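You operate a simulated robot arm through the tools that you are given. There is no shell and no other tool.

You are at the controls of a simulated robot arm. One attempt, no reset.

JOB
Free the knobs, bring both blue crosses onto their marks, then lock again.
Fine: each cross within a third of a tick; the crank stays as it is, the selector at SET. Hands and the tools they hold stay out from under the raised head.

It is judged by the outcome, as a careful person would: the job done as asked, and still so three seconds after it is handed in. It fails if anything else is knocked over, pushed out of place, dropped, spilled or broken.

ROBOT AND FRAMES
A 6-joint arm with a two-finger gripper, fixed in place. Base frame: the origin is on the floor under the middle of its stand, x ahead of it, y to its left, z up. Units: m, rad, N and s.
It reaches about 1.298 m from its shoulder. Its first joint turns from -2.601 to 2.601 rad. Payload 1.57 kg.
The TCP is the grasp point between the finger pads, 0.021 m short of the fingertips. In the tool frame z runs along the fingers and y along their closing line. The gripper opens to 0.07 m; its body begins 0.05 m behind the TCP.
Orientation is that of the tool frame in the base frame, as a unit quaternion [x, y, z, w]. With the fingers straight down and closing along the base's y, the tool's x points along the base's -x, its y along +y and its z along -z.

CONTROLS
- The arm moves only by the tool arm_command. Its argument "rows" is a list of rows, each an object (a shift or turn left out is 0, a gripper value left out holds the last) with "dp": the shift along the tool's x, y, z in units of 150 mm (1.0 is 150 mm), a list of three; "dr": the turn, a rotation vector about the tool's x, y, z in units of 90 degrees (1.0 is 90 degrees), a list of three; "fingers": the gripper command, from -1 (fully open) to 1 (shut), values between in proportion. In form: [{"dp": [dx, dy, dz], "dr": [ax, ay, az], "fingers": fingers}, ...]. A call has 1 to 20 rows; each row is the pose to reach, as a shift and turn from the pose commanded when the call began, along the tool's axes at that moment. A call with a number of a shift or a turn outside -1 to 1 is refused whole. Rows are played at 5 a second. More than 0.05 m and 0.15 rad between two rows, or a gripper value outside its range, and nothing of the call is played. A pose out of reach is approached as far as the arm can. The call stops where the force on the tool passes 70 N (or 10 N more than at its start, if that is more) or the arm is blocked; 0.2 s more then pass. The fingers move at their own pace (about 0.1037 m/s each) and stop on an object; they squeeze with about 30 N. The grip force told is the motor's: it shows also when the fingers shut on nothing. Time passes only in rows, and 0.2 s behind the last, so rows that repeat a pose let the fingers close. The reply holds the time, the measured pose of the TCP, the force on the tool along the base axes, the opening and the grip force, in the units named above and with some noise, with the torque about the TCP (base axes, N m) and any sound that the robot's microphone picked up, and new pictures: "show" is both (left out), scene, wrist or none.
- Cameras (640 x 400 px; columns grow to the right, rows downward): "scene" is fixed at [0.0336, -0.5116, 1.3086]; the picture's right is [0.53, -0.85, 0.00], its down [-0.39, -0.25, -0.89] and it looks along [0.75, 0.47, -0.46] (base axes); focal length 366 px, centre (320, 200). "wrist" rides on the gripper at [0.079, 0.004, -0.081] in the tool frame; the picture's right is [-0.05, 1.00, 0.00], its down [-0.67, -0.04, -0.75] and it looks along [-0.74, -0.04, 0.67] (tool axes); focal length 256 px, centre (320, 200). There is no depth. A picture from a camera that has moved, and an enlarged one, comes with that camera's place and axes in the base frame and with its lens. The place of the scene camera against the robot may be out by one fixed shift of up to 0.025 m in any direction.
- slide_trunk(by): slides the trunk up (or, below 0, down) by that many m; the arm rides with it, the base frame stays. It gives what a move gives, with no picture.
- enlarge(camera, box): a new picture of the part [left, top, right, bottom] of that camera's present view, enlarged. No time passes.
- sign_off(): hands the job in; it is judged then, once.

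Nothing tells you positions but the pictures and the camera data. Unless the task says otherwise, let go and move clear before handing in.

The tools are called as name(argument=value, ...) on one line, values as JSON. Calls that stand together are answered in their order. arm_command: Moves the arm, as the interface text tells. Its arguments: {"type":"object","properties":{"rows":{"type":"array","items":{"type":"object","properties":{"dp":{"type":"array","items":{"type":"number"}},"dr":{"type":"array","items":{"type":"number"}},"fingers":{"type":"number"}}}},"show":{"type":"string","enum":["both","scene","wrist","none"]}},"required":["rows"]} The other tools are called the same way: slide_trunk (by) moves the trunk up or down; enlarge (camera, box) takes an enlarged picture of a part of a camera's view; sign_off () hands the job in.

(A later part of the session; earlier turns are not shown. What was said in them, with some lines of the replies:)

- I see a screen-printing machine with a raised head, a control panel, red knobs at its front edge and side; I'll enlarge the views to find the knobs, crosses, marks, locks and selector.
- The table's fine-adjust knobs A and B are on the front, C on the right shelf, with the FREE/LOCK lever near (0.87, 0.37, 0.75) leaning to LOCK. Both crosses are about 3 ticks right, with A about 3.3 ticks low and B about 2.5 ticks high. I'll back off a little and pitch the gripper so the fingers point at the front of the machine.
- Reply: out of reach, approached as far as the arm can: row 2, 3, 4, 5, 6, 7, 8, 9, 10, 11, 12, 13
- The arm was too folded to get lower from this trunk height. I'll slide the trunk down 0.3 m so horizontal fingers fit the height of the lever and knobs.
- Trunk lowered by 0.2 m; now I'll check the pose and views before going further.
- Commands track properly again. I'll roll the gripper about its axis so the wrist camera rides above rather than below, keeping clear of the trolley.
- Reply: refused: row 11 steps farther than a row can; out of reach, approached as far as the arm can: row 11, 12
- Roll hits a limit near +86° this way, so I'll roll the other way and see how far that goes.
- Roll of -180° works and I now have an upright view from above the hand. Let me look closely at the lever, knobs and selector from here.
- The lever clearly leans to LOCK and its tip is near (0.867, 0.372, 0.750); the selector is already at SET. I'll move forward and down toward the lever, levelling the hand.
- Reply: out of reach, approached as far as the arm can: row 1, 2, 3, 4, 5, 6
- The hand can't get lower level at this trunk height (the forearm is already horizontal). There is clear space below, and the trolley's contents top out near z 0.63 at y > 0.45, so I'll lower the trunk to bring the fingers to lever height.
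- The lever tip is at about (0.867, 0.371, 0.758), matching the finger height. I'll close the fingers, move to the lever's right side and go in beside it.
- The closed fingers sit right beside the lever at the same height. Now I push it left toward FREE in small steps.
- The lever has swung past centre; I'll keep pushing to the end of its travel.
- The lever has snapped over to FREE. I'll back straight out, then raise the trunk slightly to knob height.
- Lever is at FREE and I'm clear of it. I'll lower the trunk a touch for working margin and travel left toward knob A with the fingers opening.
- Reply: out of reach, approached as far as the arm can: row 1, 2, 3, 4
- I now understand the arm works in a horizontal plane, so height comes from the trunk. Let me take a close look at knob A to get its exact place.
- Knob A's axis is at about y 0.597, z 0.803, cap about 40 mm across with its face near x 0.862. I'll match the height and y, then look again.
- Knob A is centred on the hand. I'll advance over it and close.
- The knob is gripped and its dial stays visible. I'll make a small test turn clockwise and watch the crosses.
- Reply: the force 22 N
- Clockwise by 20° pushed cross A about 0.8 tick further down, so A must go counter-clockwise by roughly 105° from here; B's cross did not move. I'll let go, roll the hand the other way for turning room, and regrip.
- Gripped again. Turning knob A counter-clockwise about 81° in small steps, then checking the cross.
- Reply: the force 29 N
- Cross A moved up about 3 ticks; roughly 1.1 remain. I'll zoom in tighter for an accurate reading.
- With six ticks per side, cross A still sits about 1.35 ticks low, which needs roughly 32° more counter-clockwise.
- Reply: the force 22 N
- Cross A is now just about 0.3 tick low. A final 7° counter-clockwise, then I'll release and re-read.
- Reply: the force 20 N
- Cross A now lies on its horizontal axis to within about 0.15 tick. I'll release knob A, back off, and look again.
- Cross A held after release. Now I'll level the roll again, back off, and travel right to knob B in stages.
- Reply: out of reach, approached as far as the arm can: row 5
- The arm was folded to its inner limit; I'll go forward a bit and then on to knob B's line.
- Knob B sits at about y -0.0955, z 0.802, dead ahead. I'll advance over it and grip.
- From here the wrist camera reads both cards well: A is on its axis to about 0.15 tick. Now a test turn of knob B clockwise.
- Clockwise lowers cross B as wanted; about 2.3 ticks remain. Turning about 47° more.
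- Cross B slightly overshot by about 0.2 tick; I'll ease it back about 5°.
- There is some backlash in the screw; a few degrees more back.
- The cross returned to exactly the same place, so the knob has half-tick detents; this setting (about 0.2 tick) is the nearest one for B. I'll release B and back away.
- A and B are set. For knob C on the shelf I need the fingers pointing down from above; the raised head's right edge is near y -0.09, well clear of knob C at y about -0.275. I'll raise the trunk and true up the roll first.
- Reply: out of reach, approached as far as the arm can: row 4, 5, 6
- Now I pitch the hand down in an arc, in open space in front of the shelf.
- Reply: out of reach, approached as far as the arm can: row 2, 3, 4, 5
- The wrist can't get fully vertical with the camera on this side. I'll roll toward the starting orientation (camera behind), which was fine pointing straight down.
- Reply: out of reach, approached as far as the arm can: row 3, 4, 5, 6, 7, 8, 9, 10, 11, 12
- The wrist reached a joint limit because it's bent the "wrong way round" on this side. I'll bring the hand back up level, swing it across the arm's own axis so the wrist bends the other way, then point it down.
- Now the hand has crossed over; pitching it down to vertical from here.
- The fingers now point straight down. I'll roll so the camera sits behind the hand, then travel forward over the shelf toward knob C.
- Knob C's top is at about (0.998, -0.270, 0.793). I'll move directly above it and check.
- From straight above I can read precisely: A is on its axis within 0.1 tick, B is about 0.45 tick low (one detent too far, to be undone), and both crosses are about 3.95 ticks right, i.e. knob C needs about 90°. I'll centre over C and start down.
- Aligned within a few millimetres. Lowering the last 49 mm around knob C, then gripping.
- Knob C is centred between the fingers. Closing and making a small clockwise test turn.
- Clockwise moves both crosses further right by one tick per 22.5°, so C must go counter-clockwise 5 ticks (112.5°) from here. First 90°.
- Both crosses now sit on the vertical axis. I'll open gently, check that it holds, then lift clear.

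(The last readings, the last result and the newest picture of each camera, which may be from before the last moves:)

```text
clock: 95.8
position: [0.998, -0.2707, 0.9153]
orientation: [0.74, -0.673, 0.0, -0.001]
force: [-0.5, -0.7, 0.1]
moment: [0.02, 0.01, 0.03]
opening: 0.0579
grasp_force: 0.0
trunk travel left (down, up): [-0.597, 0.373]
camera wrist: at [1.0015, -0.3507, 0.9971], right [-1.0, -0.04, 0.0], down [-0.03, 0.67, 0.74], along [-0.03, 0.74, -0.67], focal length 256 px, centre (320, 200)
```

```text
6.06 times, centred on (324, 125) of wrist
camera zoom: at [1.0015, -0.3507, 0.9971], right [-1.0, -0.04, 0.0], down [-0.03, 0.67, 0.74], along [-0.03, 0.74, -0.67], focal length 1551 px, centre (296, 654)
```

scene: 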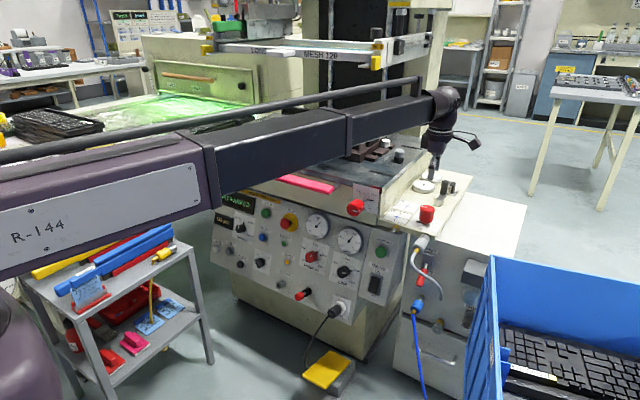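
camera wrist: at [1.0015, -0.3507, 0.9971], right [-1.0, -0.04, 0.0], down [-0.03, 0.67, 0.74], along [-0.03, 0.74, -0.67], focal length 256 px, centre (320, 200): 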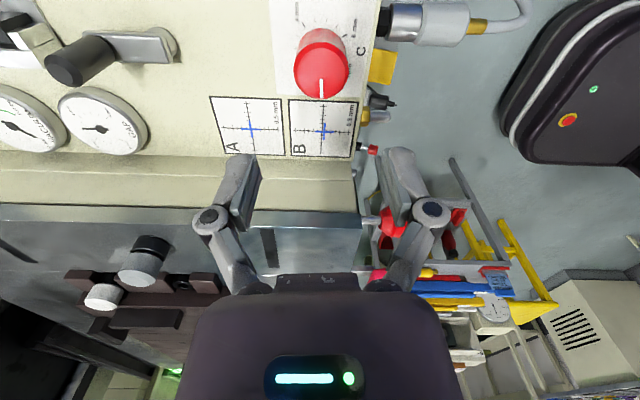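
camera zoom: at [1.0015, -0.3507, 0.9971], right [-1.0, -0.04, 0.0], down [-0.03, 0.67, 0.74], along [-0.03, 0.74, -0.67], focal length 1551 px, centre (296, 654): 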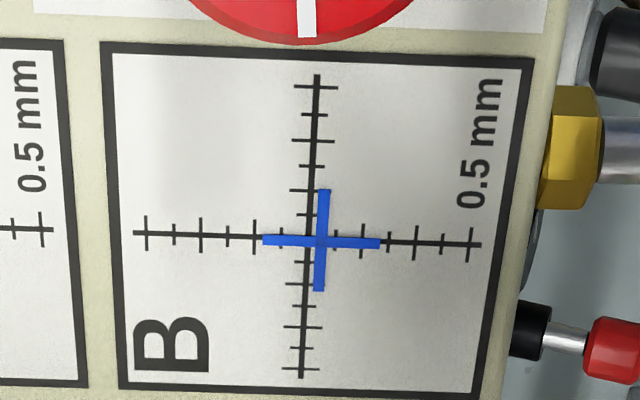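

A is spot on and both are centred left–right; B is still about 0.4 tick low, so one detent back on knob B. I'll retreat from over the shelf while rolling the hand toward a good angle for going horizontal again.

arm_command(rows=[{"dp": [-0.008, 0.083, 0], "dr": [0, 0, 0.083]}, {"dp": [-0.016, 0.166, 0], "dr": [0, 0, 0.167]}, {"dp": [-0.024, 0.249, 0], "dr": [0, 0, 0.25]}, {"dp": [-0.031, 0.332, 0], "dr": [0, 0, 0.333]}, {"dp": [-0.039, 0.415, 0], "dr": [0, 0, 0.417]}, {"dp": [-0.047, 0.498, 0], "dr": [0, 0, 0.5]}, {"dp": [-0.055, 0.581, 0], "dr": [0, 0, 0.583]}, {"dp": [-0.063, 0.664, 0], "dr": [0, 0, 0.667]}, {"dp": [-0.07, 0.747, 0], "dr": [0, 0, 0.75]}, {"dp": [-0.078, 0.83, 0], "dr": [0, 0, 0.833]}, {"dp": [-0.086, 0.913, 0], "dr": [0, 0, 0.917]}, {"dp": [-0.094, 0.996, 0], "dr": [0, 0, 1.0]}], show="none")

arm_command(rows=[{"dp": [0.083, 0.007, 0], "dr": [0, 0, 0.083]}, {"dp": [0.166, 0.015, 0], "dr": [0, 0, 0.167]}, {"dp": [0.249, 0.022, 0], "dr": [0, 0, 0.25]}, {"dp": [0.332, 0.029, 0], "dr": [0, 0, 0.333]}, {"dp": [0.415, 0.036, 0], "dr": [0, 0, 0.417]}, {"dp": [0.498, 0.044, 0], "dr": [0, 0, 0.5]}, {"dp": [0.581, 0.051, 0], "dr": [0, 0, 0.583]}, {"dp": [0.664, 0.058, 0], "dr": [0, 0, 0.667]}, {"dp": [0.747, 0.065, 0], "dr": [0, 0, 0.75]}, {"dp": [0.83, 0.073, 0], "dr": [0, 0, 0.833]}, {"dp": [0.913, 0.08, 0], "dr": [0, 0, 0.917]}, {"dp": [0.996, 0.087, 0], "dr": [0, 0, 1.0]}], show="none")

```text
clock: 98.4
position: [0.8475, -0.2715, 0.9158]
orientation: [-0.046, 0.999, -0.001, 0.0]
force: [-0.1, -0.5, -0.1]
moment: [-0.04, 0.01, 0.01]
opening: 0.0574
grasp_force: 0.0
trunk travel left (down, up): [-0.597, 0.373]
```

```text
clock: 101.0
position: [0.6971, -0.2718, 0.9162]
orientation: [0.674, 0.739, 0.0, 0.0]
force: [0.0, 0.2, 0.3]
moment: [0.03, 0.0, 0.0]
opening: 0.0579
grasp_force: 0.0
trunk travel left (down, up): [-0.597, 0.373]
```

arm_command(rows=[{"dp": [0.134, -0.15, 0], "dr": [0, 0, 0.015]}, {"dp": [0.268, -0.3, 0], "dr": [0, 0, 0.03]}, {"dp": [0.403, -0.45, 0], "dr": [0, 0, 0.045]}, {"dp": [0.537, -0.6, 0], "dr": [0, 0, 0.059]}], show="none")

arm_command(rows=[{"dp": [0, 0.1765, -0.0126], "dr": [-0.0909, 0, 0]}, {"dp": [0, 0.3493, -0.0502], "dr": [-0.1818, 0, 0]}, {"dp": [0, 0.5151, -0.1121], "dr": [-0.2727, 0, 0]}, {"dp": [0, 0.6705, -0.1969], "dr": [-0.3636, 0, 0]}, {"dp": [0, 0.8121, -0.3029], "dr": [-0.4545, 0, 0]}, {"dp": [0, 0.9371, -0.4279], "dr": [-0.5455, 0, 0]}], show="none")

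arm_command(rows=[{"dp": [0, 0.1765, -0.0126], "dr": [-0.0909, 0, 0]}, {"dp": [0, 0.3493, -0.0502], "dr": [-0.1818, 0, 0]}, {"dp": [0, 0.5151, -0.1121], "dr": [-0.2727, 0, 0]}, {"dp": [0, 0.6705, -0.1969], "dr": [-0.3636, 0, 0]}, {"dp": [0, 0.8121, -0.3029], "dr": [-0.4545, 0, 0]}], show="both")

```text
clock: 102.0
position: [0.5991, -0.1988, 0.9166]
orientation: [0.706, 0.708, 0.001, 0.0]
force: [-0.8, 1.1, 0.0]
moment: [-0.01, -0.06, 0.01]
opening: 0.0579
grasp_force: 0.0
trunk travel left (down, up): [-0.597, 0.373]
```

```text
clock: 103.4
position: [0.7387, -0.199, 0.9799]
orientation: [0.642, 0.644, 0.294, 0.294]
force: [-0.4, 0.1, -0.2]
moment: [-0.05, -0.01, 0.01]
opening: 0.0579
grasp_force: 0.0
trunk travel left (down, up): [-0.597, 0.373]
```

```text
clock: 104.6
position: [0.7853, -0.2005, 1.1011]
orientation: [0.5, 0.5, 0.5, 0.5]
force: [-0.4, 0.0, 0.4]
moment: [-0.01, 0.06, 0.02]
opening: 0.0577
grasp_force: 0.1
trunk travel left (down, up): [-0.597, 0.373]
camera wrist: at [0.7054, -0.1208, 1.1062], right [0.0, -0.05, 1.0], down [-0.74, -0.67, -0.03], along [0.67, -0.74, -0.04], focal length 256 px, centre (320, 200)
```

scene: 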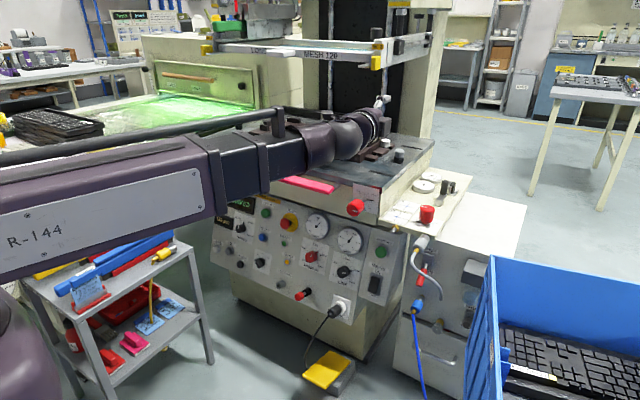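
wrist: 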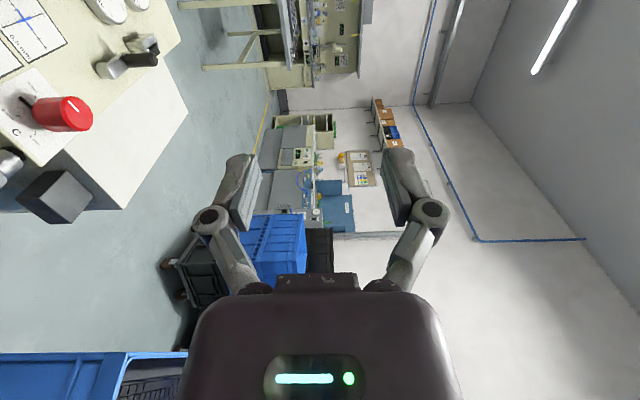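

Horizontal again. Rolling camera-up and shifting onto knob B's line.

arm_command(rows=[{"dp": [0.06, 0, -0.014], "dr": [0, 0, 0.083]}, {"dp": [0.117, 0, -0.028], "dr": [0, 0, 0.167]}, {"dp": [0.175, 0, -0.042], "dr": [0, 0, 0.25]}, {"dp": [0.233, 0, -0.056], "dr": [0, 0, 0.333]}, {"dp": [0.292, 0, -0.07], "dr": [0, 0, 0.417]}, {"dp": [0.35, 0, -0.084], "dr": [0, 0, 0.5]}, {"dp": [0.408, 0, -0.097], "dr": [0, 0, 0.583]}, {"dp": [0.467, 0, -0.111], "dr": [0, 0, 0.667]}, {"dp": [0.525, 0, -0.125], "dr": [0, 0, 0.75]}, {"dp": [0.583, 0, -0.139], "dr": [0, 0, 0.833]}, {"dp": [0.642, 0, -0.153], "dr": [0, 0, 0.917]}, {"dp": [0.7, 0, -0.167], "dr": [0, 0, 1.0]}], show="none")

slide_trunk(by=-0.299)

arm_command(rows=[{"dp": [0, 0, 0], "fingers": -1}], show="both")

```text
clock: 107.2
position: [0.7597, -0.0952, 1.1018]
orientation: [0.707, 0.0, 0.707, -0.003]
force: [0.5, 0.2, -0.2]
moment: [0.01, 0.02, 0.03]
opening: 0.0578
grasp_force: 0.2
trunk travel left (down, up): [-0.597, 0.373]
```

```text
clock: 110.2
position: [0.7596, -0.0939, 0.8022]
orientation: [0.707, 0.001, 0.707, -0.001]
force: [0.0, 0.2, -0.6]
moment: [-0.02, 0.03, -0.01]
opening: 0.0578
grasp_force: 0.0
trunk travel left (down, up): [-0.298, 0.672]
```

```text
clock: 110.6
position: [0.7593, -0.0947, 0.8026]
orientation: [0.707, 0.0, 0.707, 0.0]
force: [-0.2, -0.3, 0.9]
moment: [-0.03, 0.03, 0.01]
opening: 0.07
grasp_force: 0.1
trunk travel left (down, up): [-0.298, 0.672]
camera wrist: at [0.6801, -0.0991, 0.8824], right [0.0, -1.0, -0.05], down [-0.75, 0.03, -0.67], along [0.67, 0.04, -0.74], focal length 256 px, centre (320, 200)
```

scene: 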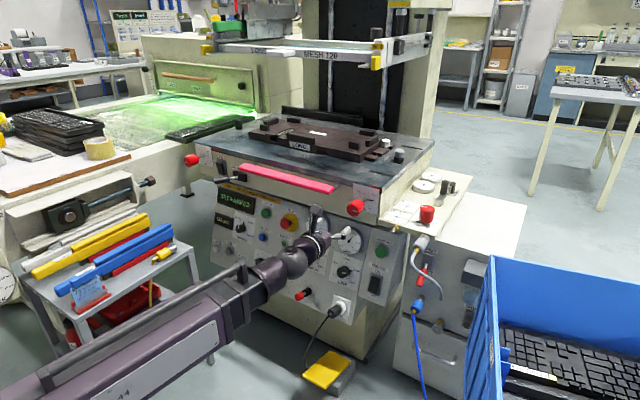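
wrist: 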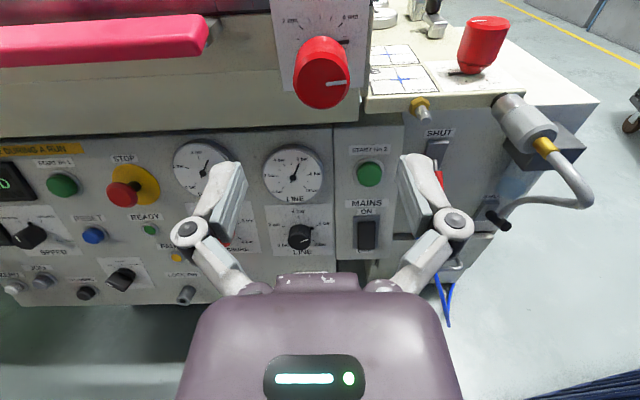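

arm_command(rows=[{"dp": [0, 0, 0.2]}, {"dp": [0, 0, 0.4]}, {"dp": [0, 0, 0.58]}, {"dp": [0, 0, 0.7]}, {"dp": [0, 0, 0.79]}], show="wrist")

```text
clock: 111.8
position: [0.8787, -0.0923, 0.8024]
orientation: [0.707, 0.0, 0.707, 0.0]
force: [0.8, 0.7, -0.6]
moment: [-0.03, -0.03, 0.0]
opening: 0.0699
grasp_force: 0.0
trunk travel left (down, up): [-0.298, 0.672]
camera wrist: at [0.7988, -0.0976, 0.8823], right [0.0, -1.0, -0.05], down [-0.75, 0.03, -0.67], along [0.67, 0.04, -0.74], focal length 256 px, centre (320, 200)
```

wrist: 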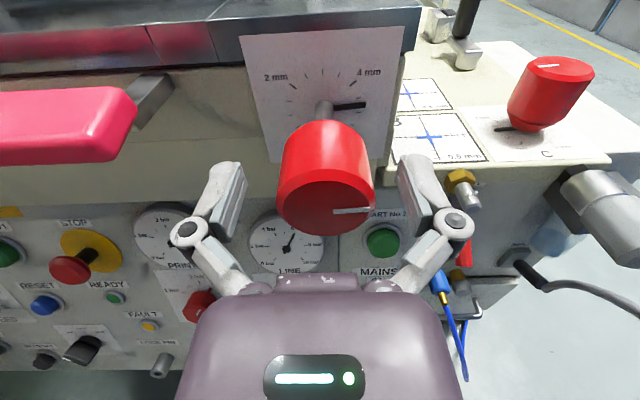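

arm_command(rows=[{"dp": [0, 0.018, 0]}, {"dp": [0, 0.018, 0], "fingers": 1}, {"dp": [0, 0.018, 0], "fingers": 1}, {"dp": [0, 0.018, 0], "fingers": 1}, {"dp": [0, 0.018, 0], "dr": [0, 0, -0.05]}, {"dp": [0, 0.018, 0], "dr": [0, 0, -0.1]}, {"dp": [0, 0.018, 0], "dr": [0, 0, -0.125]}, {"dp": [0, 0.018, 0], "dr": [0, 0, -0.125]}], show="wrist")

enlarge(camera="scene", box=[384, 202, 416, 222])

enlarge(camera="wrist", box=[380, 70, 500, 170])

```text
clock: 113.6
position: [0.8796, -0.0945, 0.8029]
orientation: [0.703, 0.073, 0.704, 0.068]
force: [-20.5, 17.9, -15.7]
moment: [0.06, 0.33, 0.49]
opening: 0.0417
grasp_force: 32.3
trunk travel left (down, up): [-0.298, 0.672]
camera wrist: at [0.7982, -0.0839, 0.8817], right [0.0, -0.99, 0.14], down [-0.74, -0.1, -0.66], along [0.67, -0.1, -0.74], focal length 256 px, centre (320, 200)
```

wrist: 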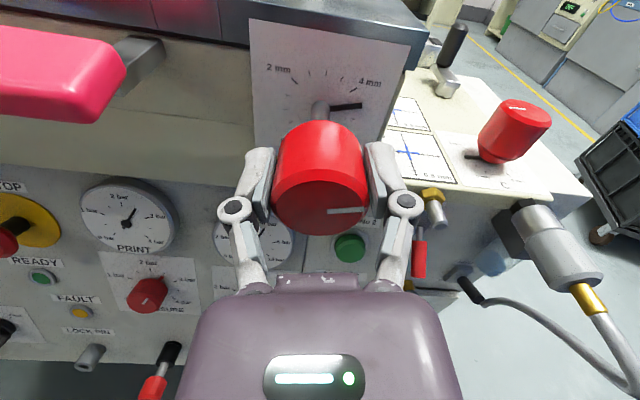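

```text
16.00 times, centred on (400, 212) of scene
camera zoom: at [0.0336, -0.5116, 1.3086], right [0.53, -0.85, 0.0], down [-0.39, -0.25, -0.89], along [0.75, 0.47, -0.46], focal length 5848 px, centre (-960, 8)
```

zoom: 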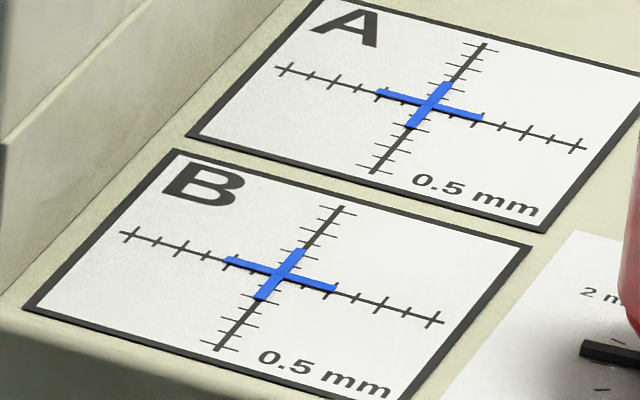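

```text
4.00 times, centred on (440, 120) of wrist
camera zoom: at [0.7982, -0.0839, 0.8817], right [0.0, -0.99, 0.14], down [-0.74, -0.1, -0.66], along [0.67, -0.1, -0.74], focal length 1024 px, centre (-160, 520)
```

zoom: 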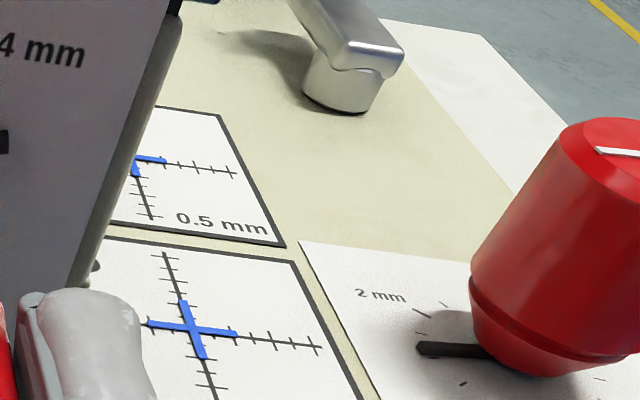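

Cross B stepped up one detent onto its mark. Releasing and backing off, then verifying.

arm_command(rows=[{"fingers": -1}, {"fingers": -1}, {"fingers": -1}, {"dp": [0, 0, -0.2]}, {"dp": [0, 0, -0.4]}, {"dp": [0, 0, -0.6]}, {"dp": [0, 0, -0.78]}], show="wrist")

enlarge(camera="scene", box=[384, 202, 416, 222])

enlarge(camera="wrist", box=[360, 40, 456, 100])

```text
clock: 115.2
position: [0.7601, -0.0954, 0.8022]
orientation: [0.704, 0.071, 0.704, 0.068]
force: [0.3, 0.6, -0.3]
moment: [0.01, -0.02, -0.02]
opening: 0.0701
grasp_force: 0.1
trunk travel left (down, up): [-0.298, 0.672]
camera wrist: at [0.6805, -0.0854, 0.8817], right [0.0, -0.99, 0.14], down [-0.74, -0.1, -0.66], along [0.67, -0.11, -0.74], focal length 256 px, centre (320, 200)
```

wrist: 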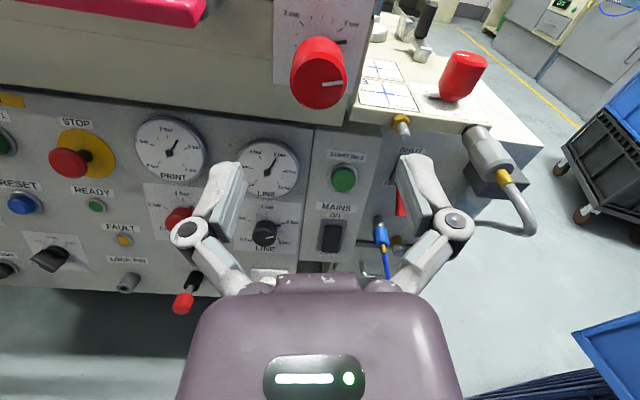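

```text
16.00 times, centred on (400, 212) of scene
camera zoom: at [0.0336, -0.5116, 1.3086], right [0.53, -0.85, 0.0], down [-0.39, -0.25, -0.89], along [0.75, 0.47, -0.46], focal length 5848 px, centre (-960, 8)
```

zoom: 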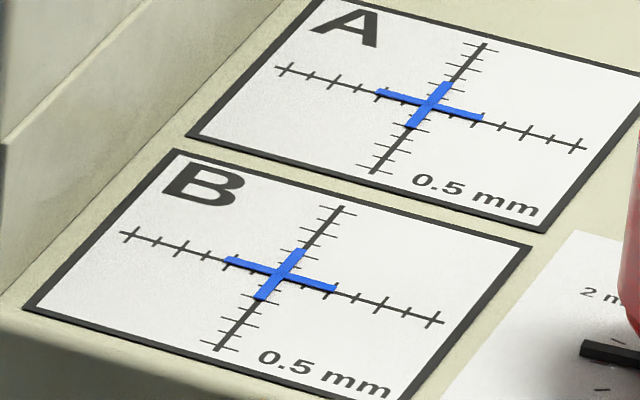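

```text
6.67 times, centred on (408, 70) of wrist
camera zoom: at [0.6805, -0.0854, 0.8817], right [0.0, -0.99, 0.14], down [-0.74, -0.1, -0.66], along [0.67, -0.11, -0.74], focal length 1707 px, centre (-267, 1067)
```

zoom: 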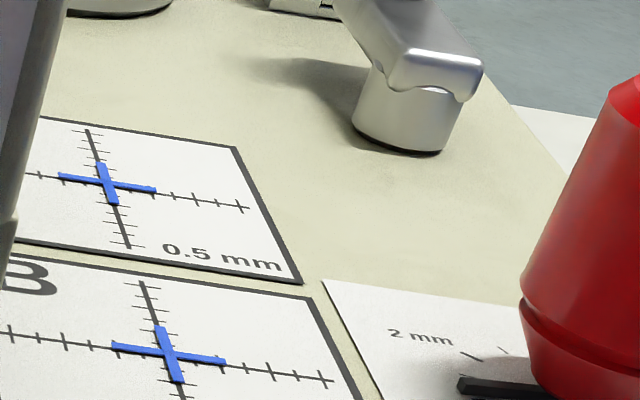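

All three adjustments look right. Now for locking: I'll straighten the roll, close the fingers, and travel left at this height toward the far side of the lever.

arm_command(rows=[{"dr": [0, 0, 0.06], "fingers": 1}, {"dr": [0, 0, 0.126], "fingers": 1}, {"dr": [0, 0, 0.126], "fingers": 1}], show="none")

arm_command(rows=[{"dp": [0, -0.2, 0]}, {"dp": [0, -0.4, 0]}, {"dp": [0, -0.6, 0]}, {"dp": [0, -0.8, 0]}, {"dp": [0, -1.0, 0]}], show="none")

arm_command(rows=[{"dp": [0, -0.2, 0]}, {"dp": [0, -0.4, 0]}, {"dp": [0, -0.6, 0]}, {"dp": [0, -0.8, 0]}, {"dp": [0, -1.0, 0]}], show="both")

```text
clock: 116.0
position: [0.7618, -0.0966, 0.8032]
orientation: [0.707, 0.0, 0.707, -0.002]
force: [-0.4, -0.1, -0.2]
moment: [-0.01, 0.01, 0.01]
opening: 0.0
grasp_force: 28.3
trunk travel left (down, up): [-0.298, 0.672]
```

```text
clock: 117.2
position: [0.7609, 0.0508, 0.8031]
orientation: [0.707, -0.001, 0.707, -0.001]
force: [0.5, 0.2, 0.1]
moment: [0.01, 0.03, 0.02]
opening: 0.0
grasp_force: 28.6
trunk travel left (down, up): [-0.298, 0.672]
```

```text
clock: 118.4
position: [0.7614, 0.2025, 0.803]
orientation: [0.707, 0.0, 0.707, 0.0]
force: [0.1, 0.2, 0.1]
moment: [0.0, 0.02, 0.03]
opening: 0.0002
grasp_force: 29.2
trunk travel left (down, up): [-0.298, 0.672]
camera wrist: at [0.6809, 0.1978, 0.8823], right [0.0, -1.0, -0.05], down [-0.75, 0.04, -0.67], along [0.67, 0.04, -0.74], focal length 256 px, centre (320, 200)
```

scene: 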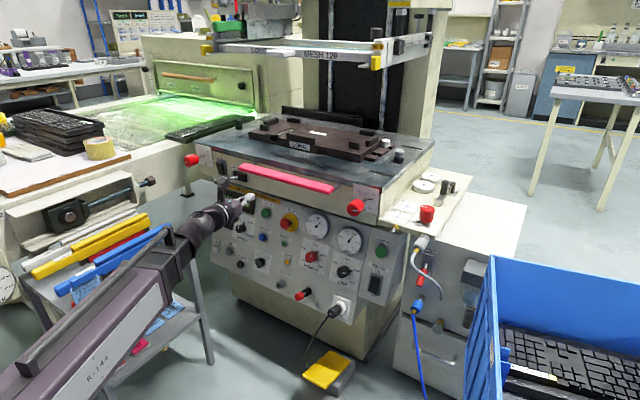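
wrist: 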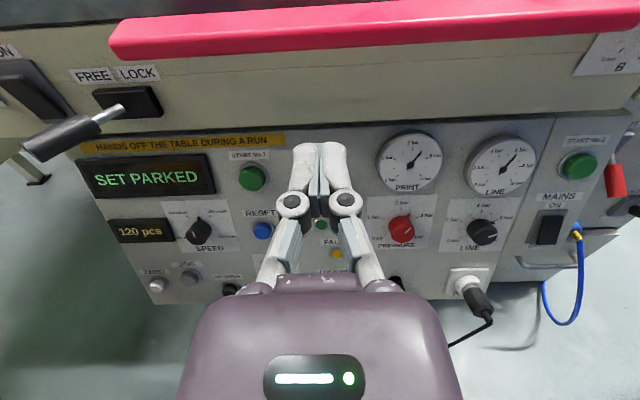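

arm_command(rows=[{"dp": [0, -0.2, 0]}, {"dp": [0, -0.4, 0]}, {"dp": [0, -0.6, 0]}, {"dp": [0, -0.8, 0]}, {"dp": [0, -1.0, 0]}], show="none")

arm_command(rows=[{"dp": [0, -0.2, 0]}, {"dp": [0, -0.4, 0]}, {"dp": [0, -0.6, 0]}, {"dp": [0, -0.8, 0]}, {"dp": [0, -1.0, 0]}], show="both")

enlarge(camera="scene", box=[20, 150, 240, 290])

```text
clock: 119.6
position: [0.762, 0.3544, 0.804]
orientation: [0.707, 0.0, 0.707, -0.001]
force: [-0.2, 1.2, 1.0]
moment: [0.01, -0.02, 0.02]
opening: 0.0001
grasp_force: 28.7
trunk travel left (down, up): [-0.298, 0.672]
```

```text
clock: 120.8
position: [0.761, 0.5045, 0.8041]
orientation: [0.707, -0.001, 0.707, 0.0]
force: [0.1, -0.2, -0.1]
moment: [0.02, -0.02, 0.03]
opening: 0.0
grasp_force: 28.4
trunk travel left (down, up): [-0.298, 0.672]
camera wrist: at [0.6797, 0.5, 0.8825], right [0.0, -1.0, -0.05], down [-0.74, 0.04, -0.67], along [0.67, 0.04, -0.74], focal length 256 px, centre (320, 200)
```

scene: 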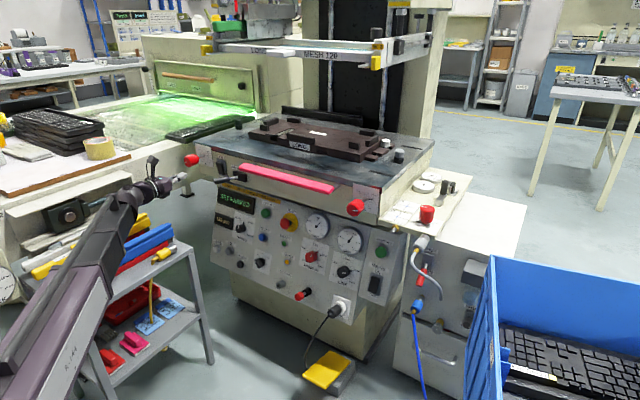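
wrist: 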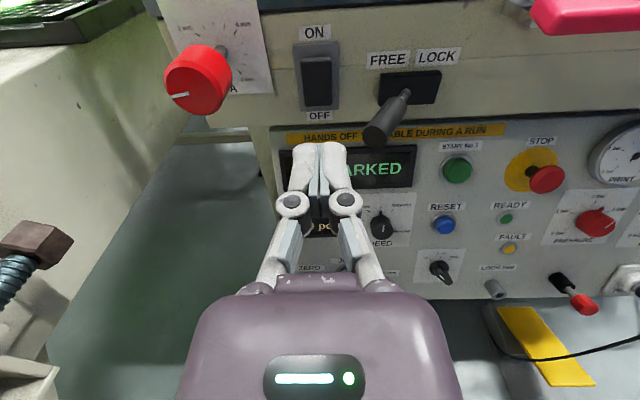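

```text
2.86 times, centred on (130, 220) of scene
camera zoom: at [0.0336, -0.5116, 1.3086], right [0.53, -0.85, 0.0], down [-0.39, -0.25, -0.89], along [0.75, 0.47, -0.46], focal length 1044 px, centre (863, 143)
```

zoom: 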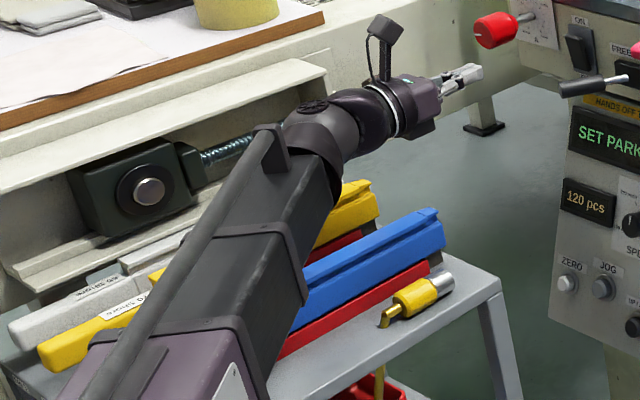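

arm_command(rows=[{"dp": [0, 0.03, 0.16]}, {"dp": [0, 0.03, 0.32]}], show="none")

slide_trunk(by=-0.046)

arm_command(rows=[{"dp": [0, 0, 0]}], show="both")

```text
clock: 121.4
position: [0.81, 0.4994, 0.8034]
orientation: [0.707, 0.0, 0.707, 0.0]
force: [0.3, 0.0, 1.0]
moment: [0.0, 0.01, 0.01]
opening: 0.0
grasp_force: 28.7
trunk travel left (down, up): [-0.298, 0.672]
```

```text
clock: 122.3
position: [0.8093, 0.4989, 0.7564]
orientation: [0.707, 0.0, 0.707, -0.001]
force: [-0.4, -0.1, -1.1]
moment: [0.03, 0.0, -0.03]
opening: 0.0
grasp_force: 28.7
trunk travel left (down, up): [-0.252, 0.718]
```

```text
clock: 122.7
position: [0.8096, 0.499, 0.7575]
orientation: [0.707, 0.001, 0.707, -0.001]
force: [-0.7, -0.2, -1.1]
moment: [0.0, 0.01, 0.01]
opening: 0.0002
grasp_force: 28.5
trunk travel left (down, up): [-0.252, 0.718]
camera wrist: at [0.7292, 0.4939, 0.8366], right [0.0, -1.0, -0.05], down [-0.74, 0.04, -0.67], along [0.67, 0.04, -0.74], focal length 256 px, centre (320, 200)
```

scene: 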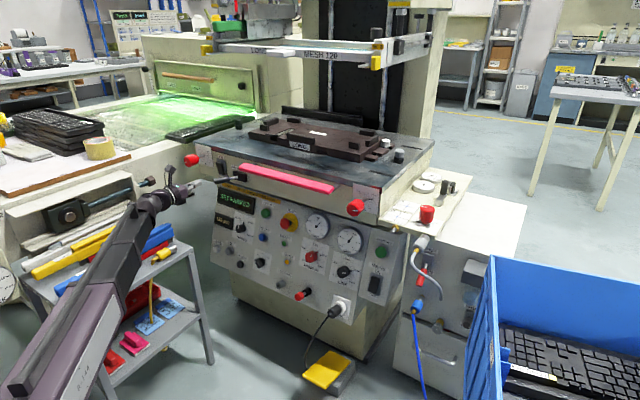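
wrist: 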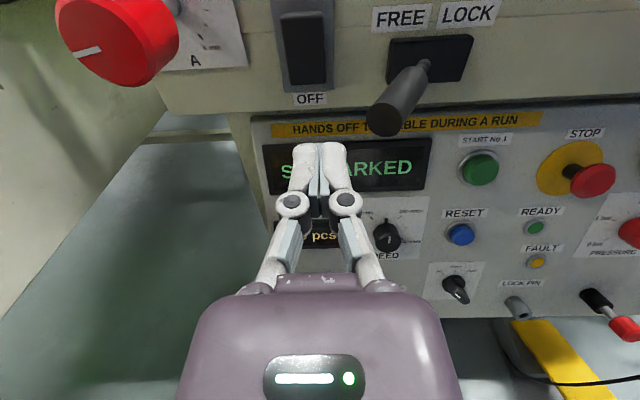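

The lever tip is just right of and ahead of the fingers. I'll go in beside it, staying short of the ON/OFF switch.

arm_command(rows=[{"dp": [0, 0, 0.15]}, {"dp": [0, 0, 0.3]}], show="wrist")

```text
clock: 123.3
position: [0.8545, 0.4987, 0.7574]
orientation: [0.706, 0.0, 0.708, -0.002]
force: [0.1, 1.0, -0.6]
moment: [0.03, 0.02, 0.04]
opening: 0.0
grasp_force: 28.8
trunk travel left (down, up): [-0.252, 0.718]
camera wrist: at [0.7741, 0.494, 0.8367], right [0.0, -1.0, -0.05], down [-0.74, 0.04, -0.67], along [0.67, 0.04, -0.74], focal length 256 px, centre (320, 200)
```

wrist: 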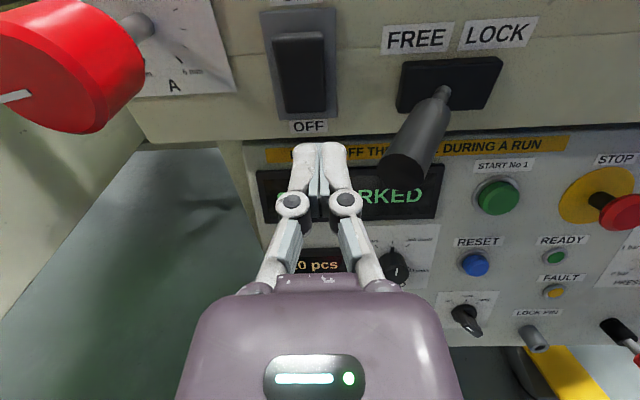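

arm_command(rows=[{"dp": [0, 0.08, 0]}, {"dp": [0, 0.16, 0]}, {"dp": [0, 0.24, 0]}, {"dp": [0, 0.32, 0]}, {"dp": [0, 0.4, 0]}, {"dp": [0, 0.48, 0]}, {"dp": [0, 0.54, 0]}, {"dp": [0, 0.6, 0]}], show="wrist")

```text
clock: 125.1
position: [0.856, 0.4093, 0.7578]
orientation: [0.707, -0.001, 0.707, -0.001]
force: [0.0, -0.4, 0.0]
moment: [0.0, -0.01, 0.0]
opening: 0.0
grasp_force: 28.6
trunk travel left (down, up): [-0.252, 0.718]
camera wrist: at [0.7746, 0.4038, 0.8364], right [0.0, -1.0, -0.05], down [-0.74, 0.04, -0.67], along [0.67, 0.04, -0.74], focal length 256 px, centre (320, 200)
```

wrist: 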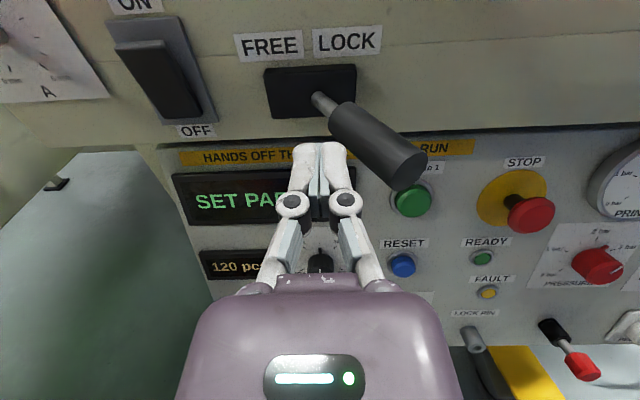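

The lever has snapped over to LOCK. I'll back straight out and check everything.

arm_command(rows=[{"dp": [0, -0.05, -0.1]}, {"dp": [0, -0.05, -0.3]}, {"dp": [0, -0.05, -0.55]}, {"dp": [0, -0.05, -0.8]}], show="both")

enlarge(camera="scene", box=[384, 202, 416, 222])

enlarge(camera="wrist", box=[180, 0, 500, 200])

enlarge(camera="scene", box=[225, 235, 289, 275])

```text
clock: 126.1
position: [0.7331, 0.4137, 0.7569]
orientation: [0.707, 0.0, 0.707, 0.0]
force: [-0.1, 0.1, 0.4]
moment: [0.01, -0.02, 0.03]
opening: 0.0
grasp_force: 28.1
trunk travel left (down, up): [-0.252, 0.718]
camera wrist: at [0.6527, 0.4089, 0.8364], right [0.0, -1.0, -0.05], down [-0.74, 0.04, -0.67], along [0.67, 0.04, -0.74], focal length 256 px, centre (320, 200)
```

scene: 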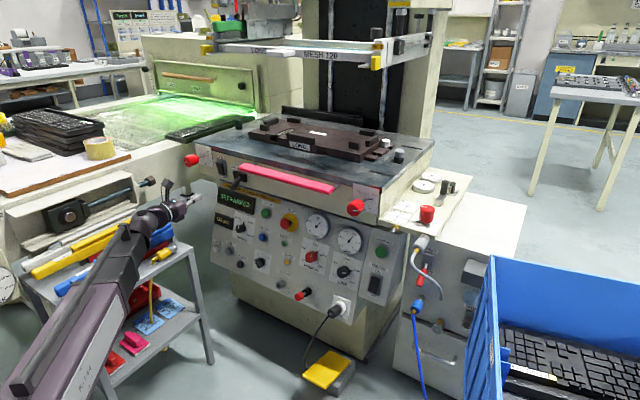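
wrist: 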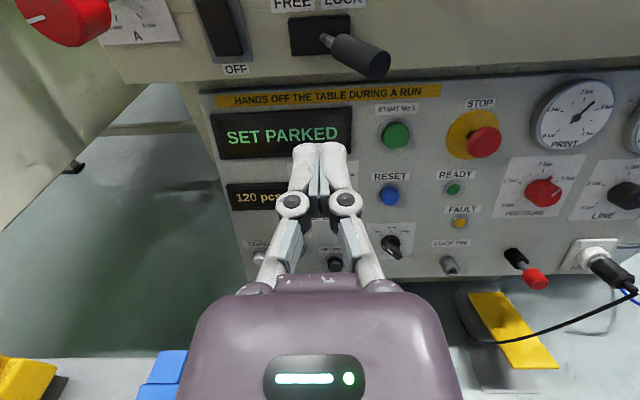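

```text
16.00 times, centred on (400, 212) of scene
camera zoom: at [0.0336, -0.5116, 1.3086], right [0.53, -0.85, 0.0], down [-0.39, -0.25, -0.89], along [0.75, 0.47, -0.46], focal length 5848 px, centre (-960, 8)
```

zoom: 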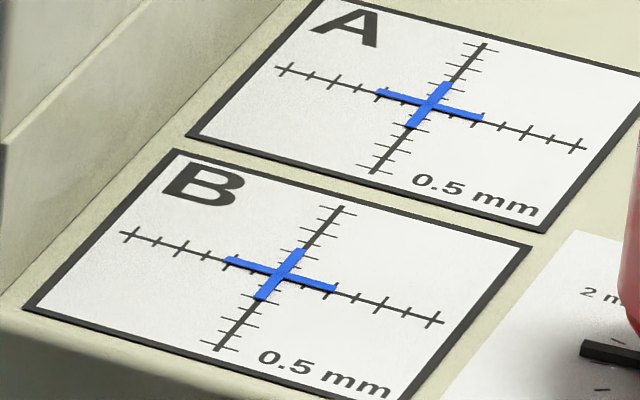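

```text
2.00 times, centred on (340, 100) of wrist
camera zoom: at [0.6527, 0.4089, 0.8364], right [0.0, -1.0, -0.05], down [-0.74, 0.04, -0.67], along [0.67, 0.04, -0.74], focal length 512 px, centre (280, 400)
```

zoom: 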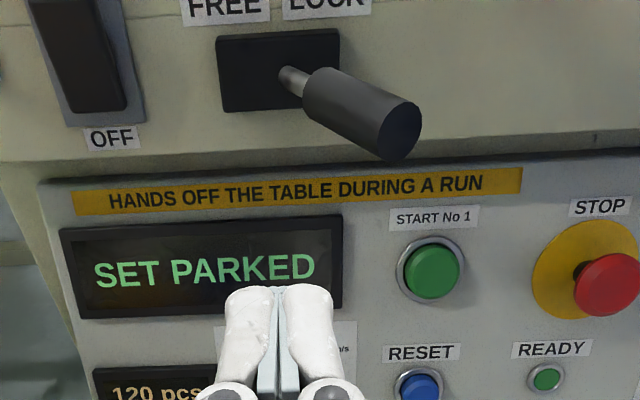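

```text
10.00 times, centred on (257, 255) of scene
camera zoom: at [0.0336, -0.5116, 1.3086], right [0.53, -0.85, 0.0], down [-0.39, -0.25, -0.89], along [0.75, 0.47, -0.46], focal length 3655 px, centre (950, -350)
```

zoom: 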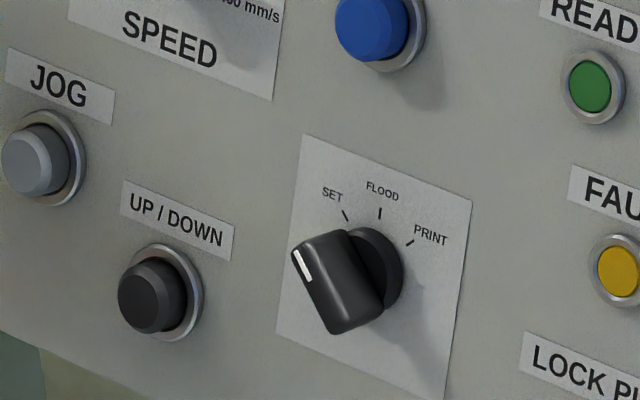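

Lever at LOCK, crosses unchanged and centred on their marks, selector still at SET. I'll lift the arm clear and take a last look.

slide_trunk(by=0.3)

arm_command(rows=[{"dp": [0, 0.1, -0.1], "fingers": 0}, {"dp": [0, 0.2, -0.2], "fingers": 0}, {"dp": [0, 0.2, -0.2]}, {"dp": [0, 0.2, -0.2]}], show="both")

enlarge(camera="scene", box=[340, 140, 480, 227.5])

enlarge(camera="scene", box=[384, 202, 416, 222])

enlarge(camera="scene", box=[180, 140, 340, 240])

```text
clock: 129.1
position: [0.7334, 0.414, 1.0554]
orientation: [0.707, 0.0, 0.707, -0.001]
force: [0.4, -0.1, 0.2]
moment: [-0.02, -0.01, -0.03]
opening: 0.0
grasp_force: 27.9
trunk travel left (down, up): [-0.552, 0.418]
```

```text
clock: 130.1
position: [0.7028, 0.3824, 1.0581]
orientation: [0.707, 0.0, 0.708, -0.001]
force: [0.3, 0.4, -0.3]
moment: [-0.01, -0.03, -0.04]
opening: 0.0349
grasp_force: 0.1
trunk travel left (down, up): [-0.552, 0.418]
camera wrist: at [0.6219, 0.3791, 1.1365], right [0.0, -1.0, -0.05], down [-0.74, 0.04, -0.67], along [0.67, 0.04, -0.74], focal length 256 px, centre (320, 200)
```

scene: 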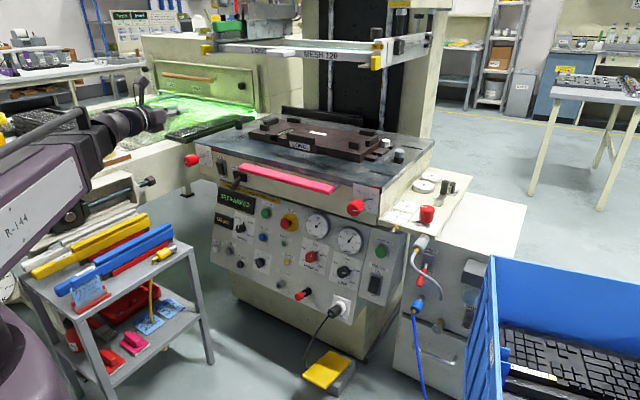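
wrist: 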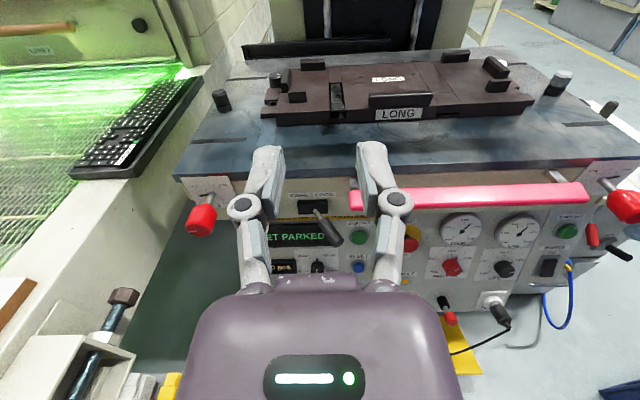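

```text
4.57 times, centred on (410, 184) of scene
camera zoom: at [0.0336, -0.5116, 1.3086], right [0.53, -0.85, 0.0], down [-0.39, -0.25, -0.89], along [0.75, 0.47, -0.46], focal length 1671 px, centre (-91, 274)
```

zoom: 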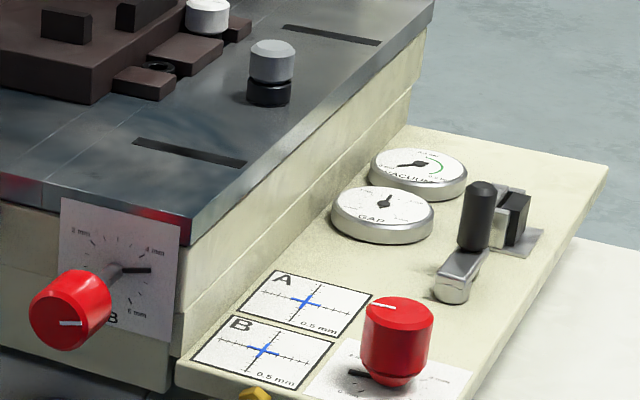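

```text
16.00 times, centred on (400, 212) of scene
camera zoom: at [0.0336, -0.5116, 1.3086], right [0.53, -0.85, 0.0], down [-0.39, -0.25, -0.89], along [0.75, 0.47, -0.46], focal length 5848 px, centre (-960, 8)
```

zoom: 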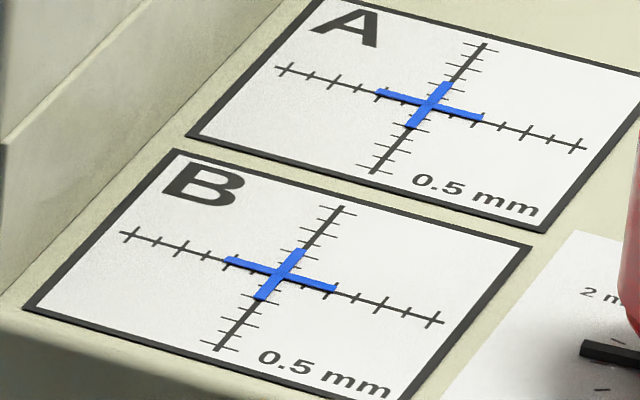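

```text
4.00 times, centred on (260, 190) of scene
camera zoom: at [0.0336, -0.5116, 1.3086], right [0.53, -0.85, 0.0], down [-0.39, -0.25, -0.89], along [0.75, 0.47, -0.46], focal length 1462 px, centre (560, 240)
```

zoom: 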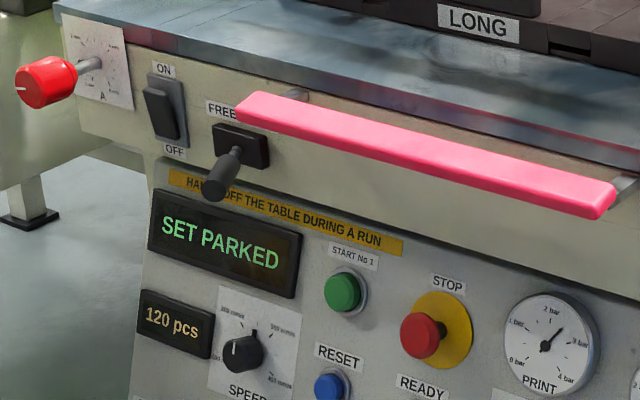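

Everything checks out: both blue crosses are on their marks to within about 0.1 tick, the lever is at LOCK and the selector at SET. The crank is untouched and the arm is clear. Handing in.

sign_off()

```text
The job is handed in.
```

The job is handed in: both blue crosses are on their marks, to within about 0.1 tick by my reading, and the knobs are locked again.

- **Crosses:** I set knobs A, B and C after moving the lever to FREE. The knobs click in half-tick steps, and each is left on the step nearest its mark. The crosses did not move when I locked the lever.
- **B reading:** I read A from directly above in its final position. B's last half-tick step I read only from the scene camera, corrected for its slant, so B is slightly less certain but still inside a third of a tick.
- **Lever, selector and crank:** The lever is at LOCK, the selector is still at SET, and the crank was not touched.
- **Head and surroundings:** The gripper and arm stayed out from under the raised head. Nothing else looks disturbed in the final views.
- **Arm:** It is clear of the machine with the fingers empty.
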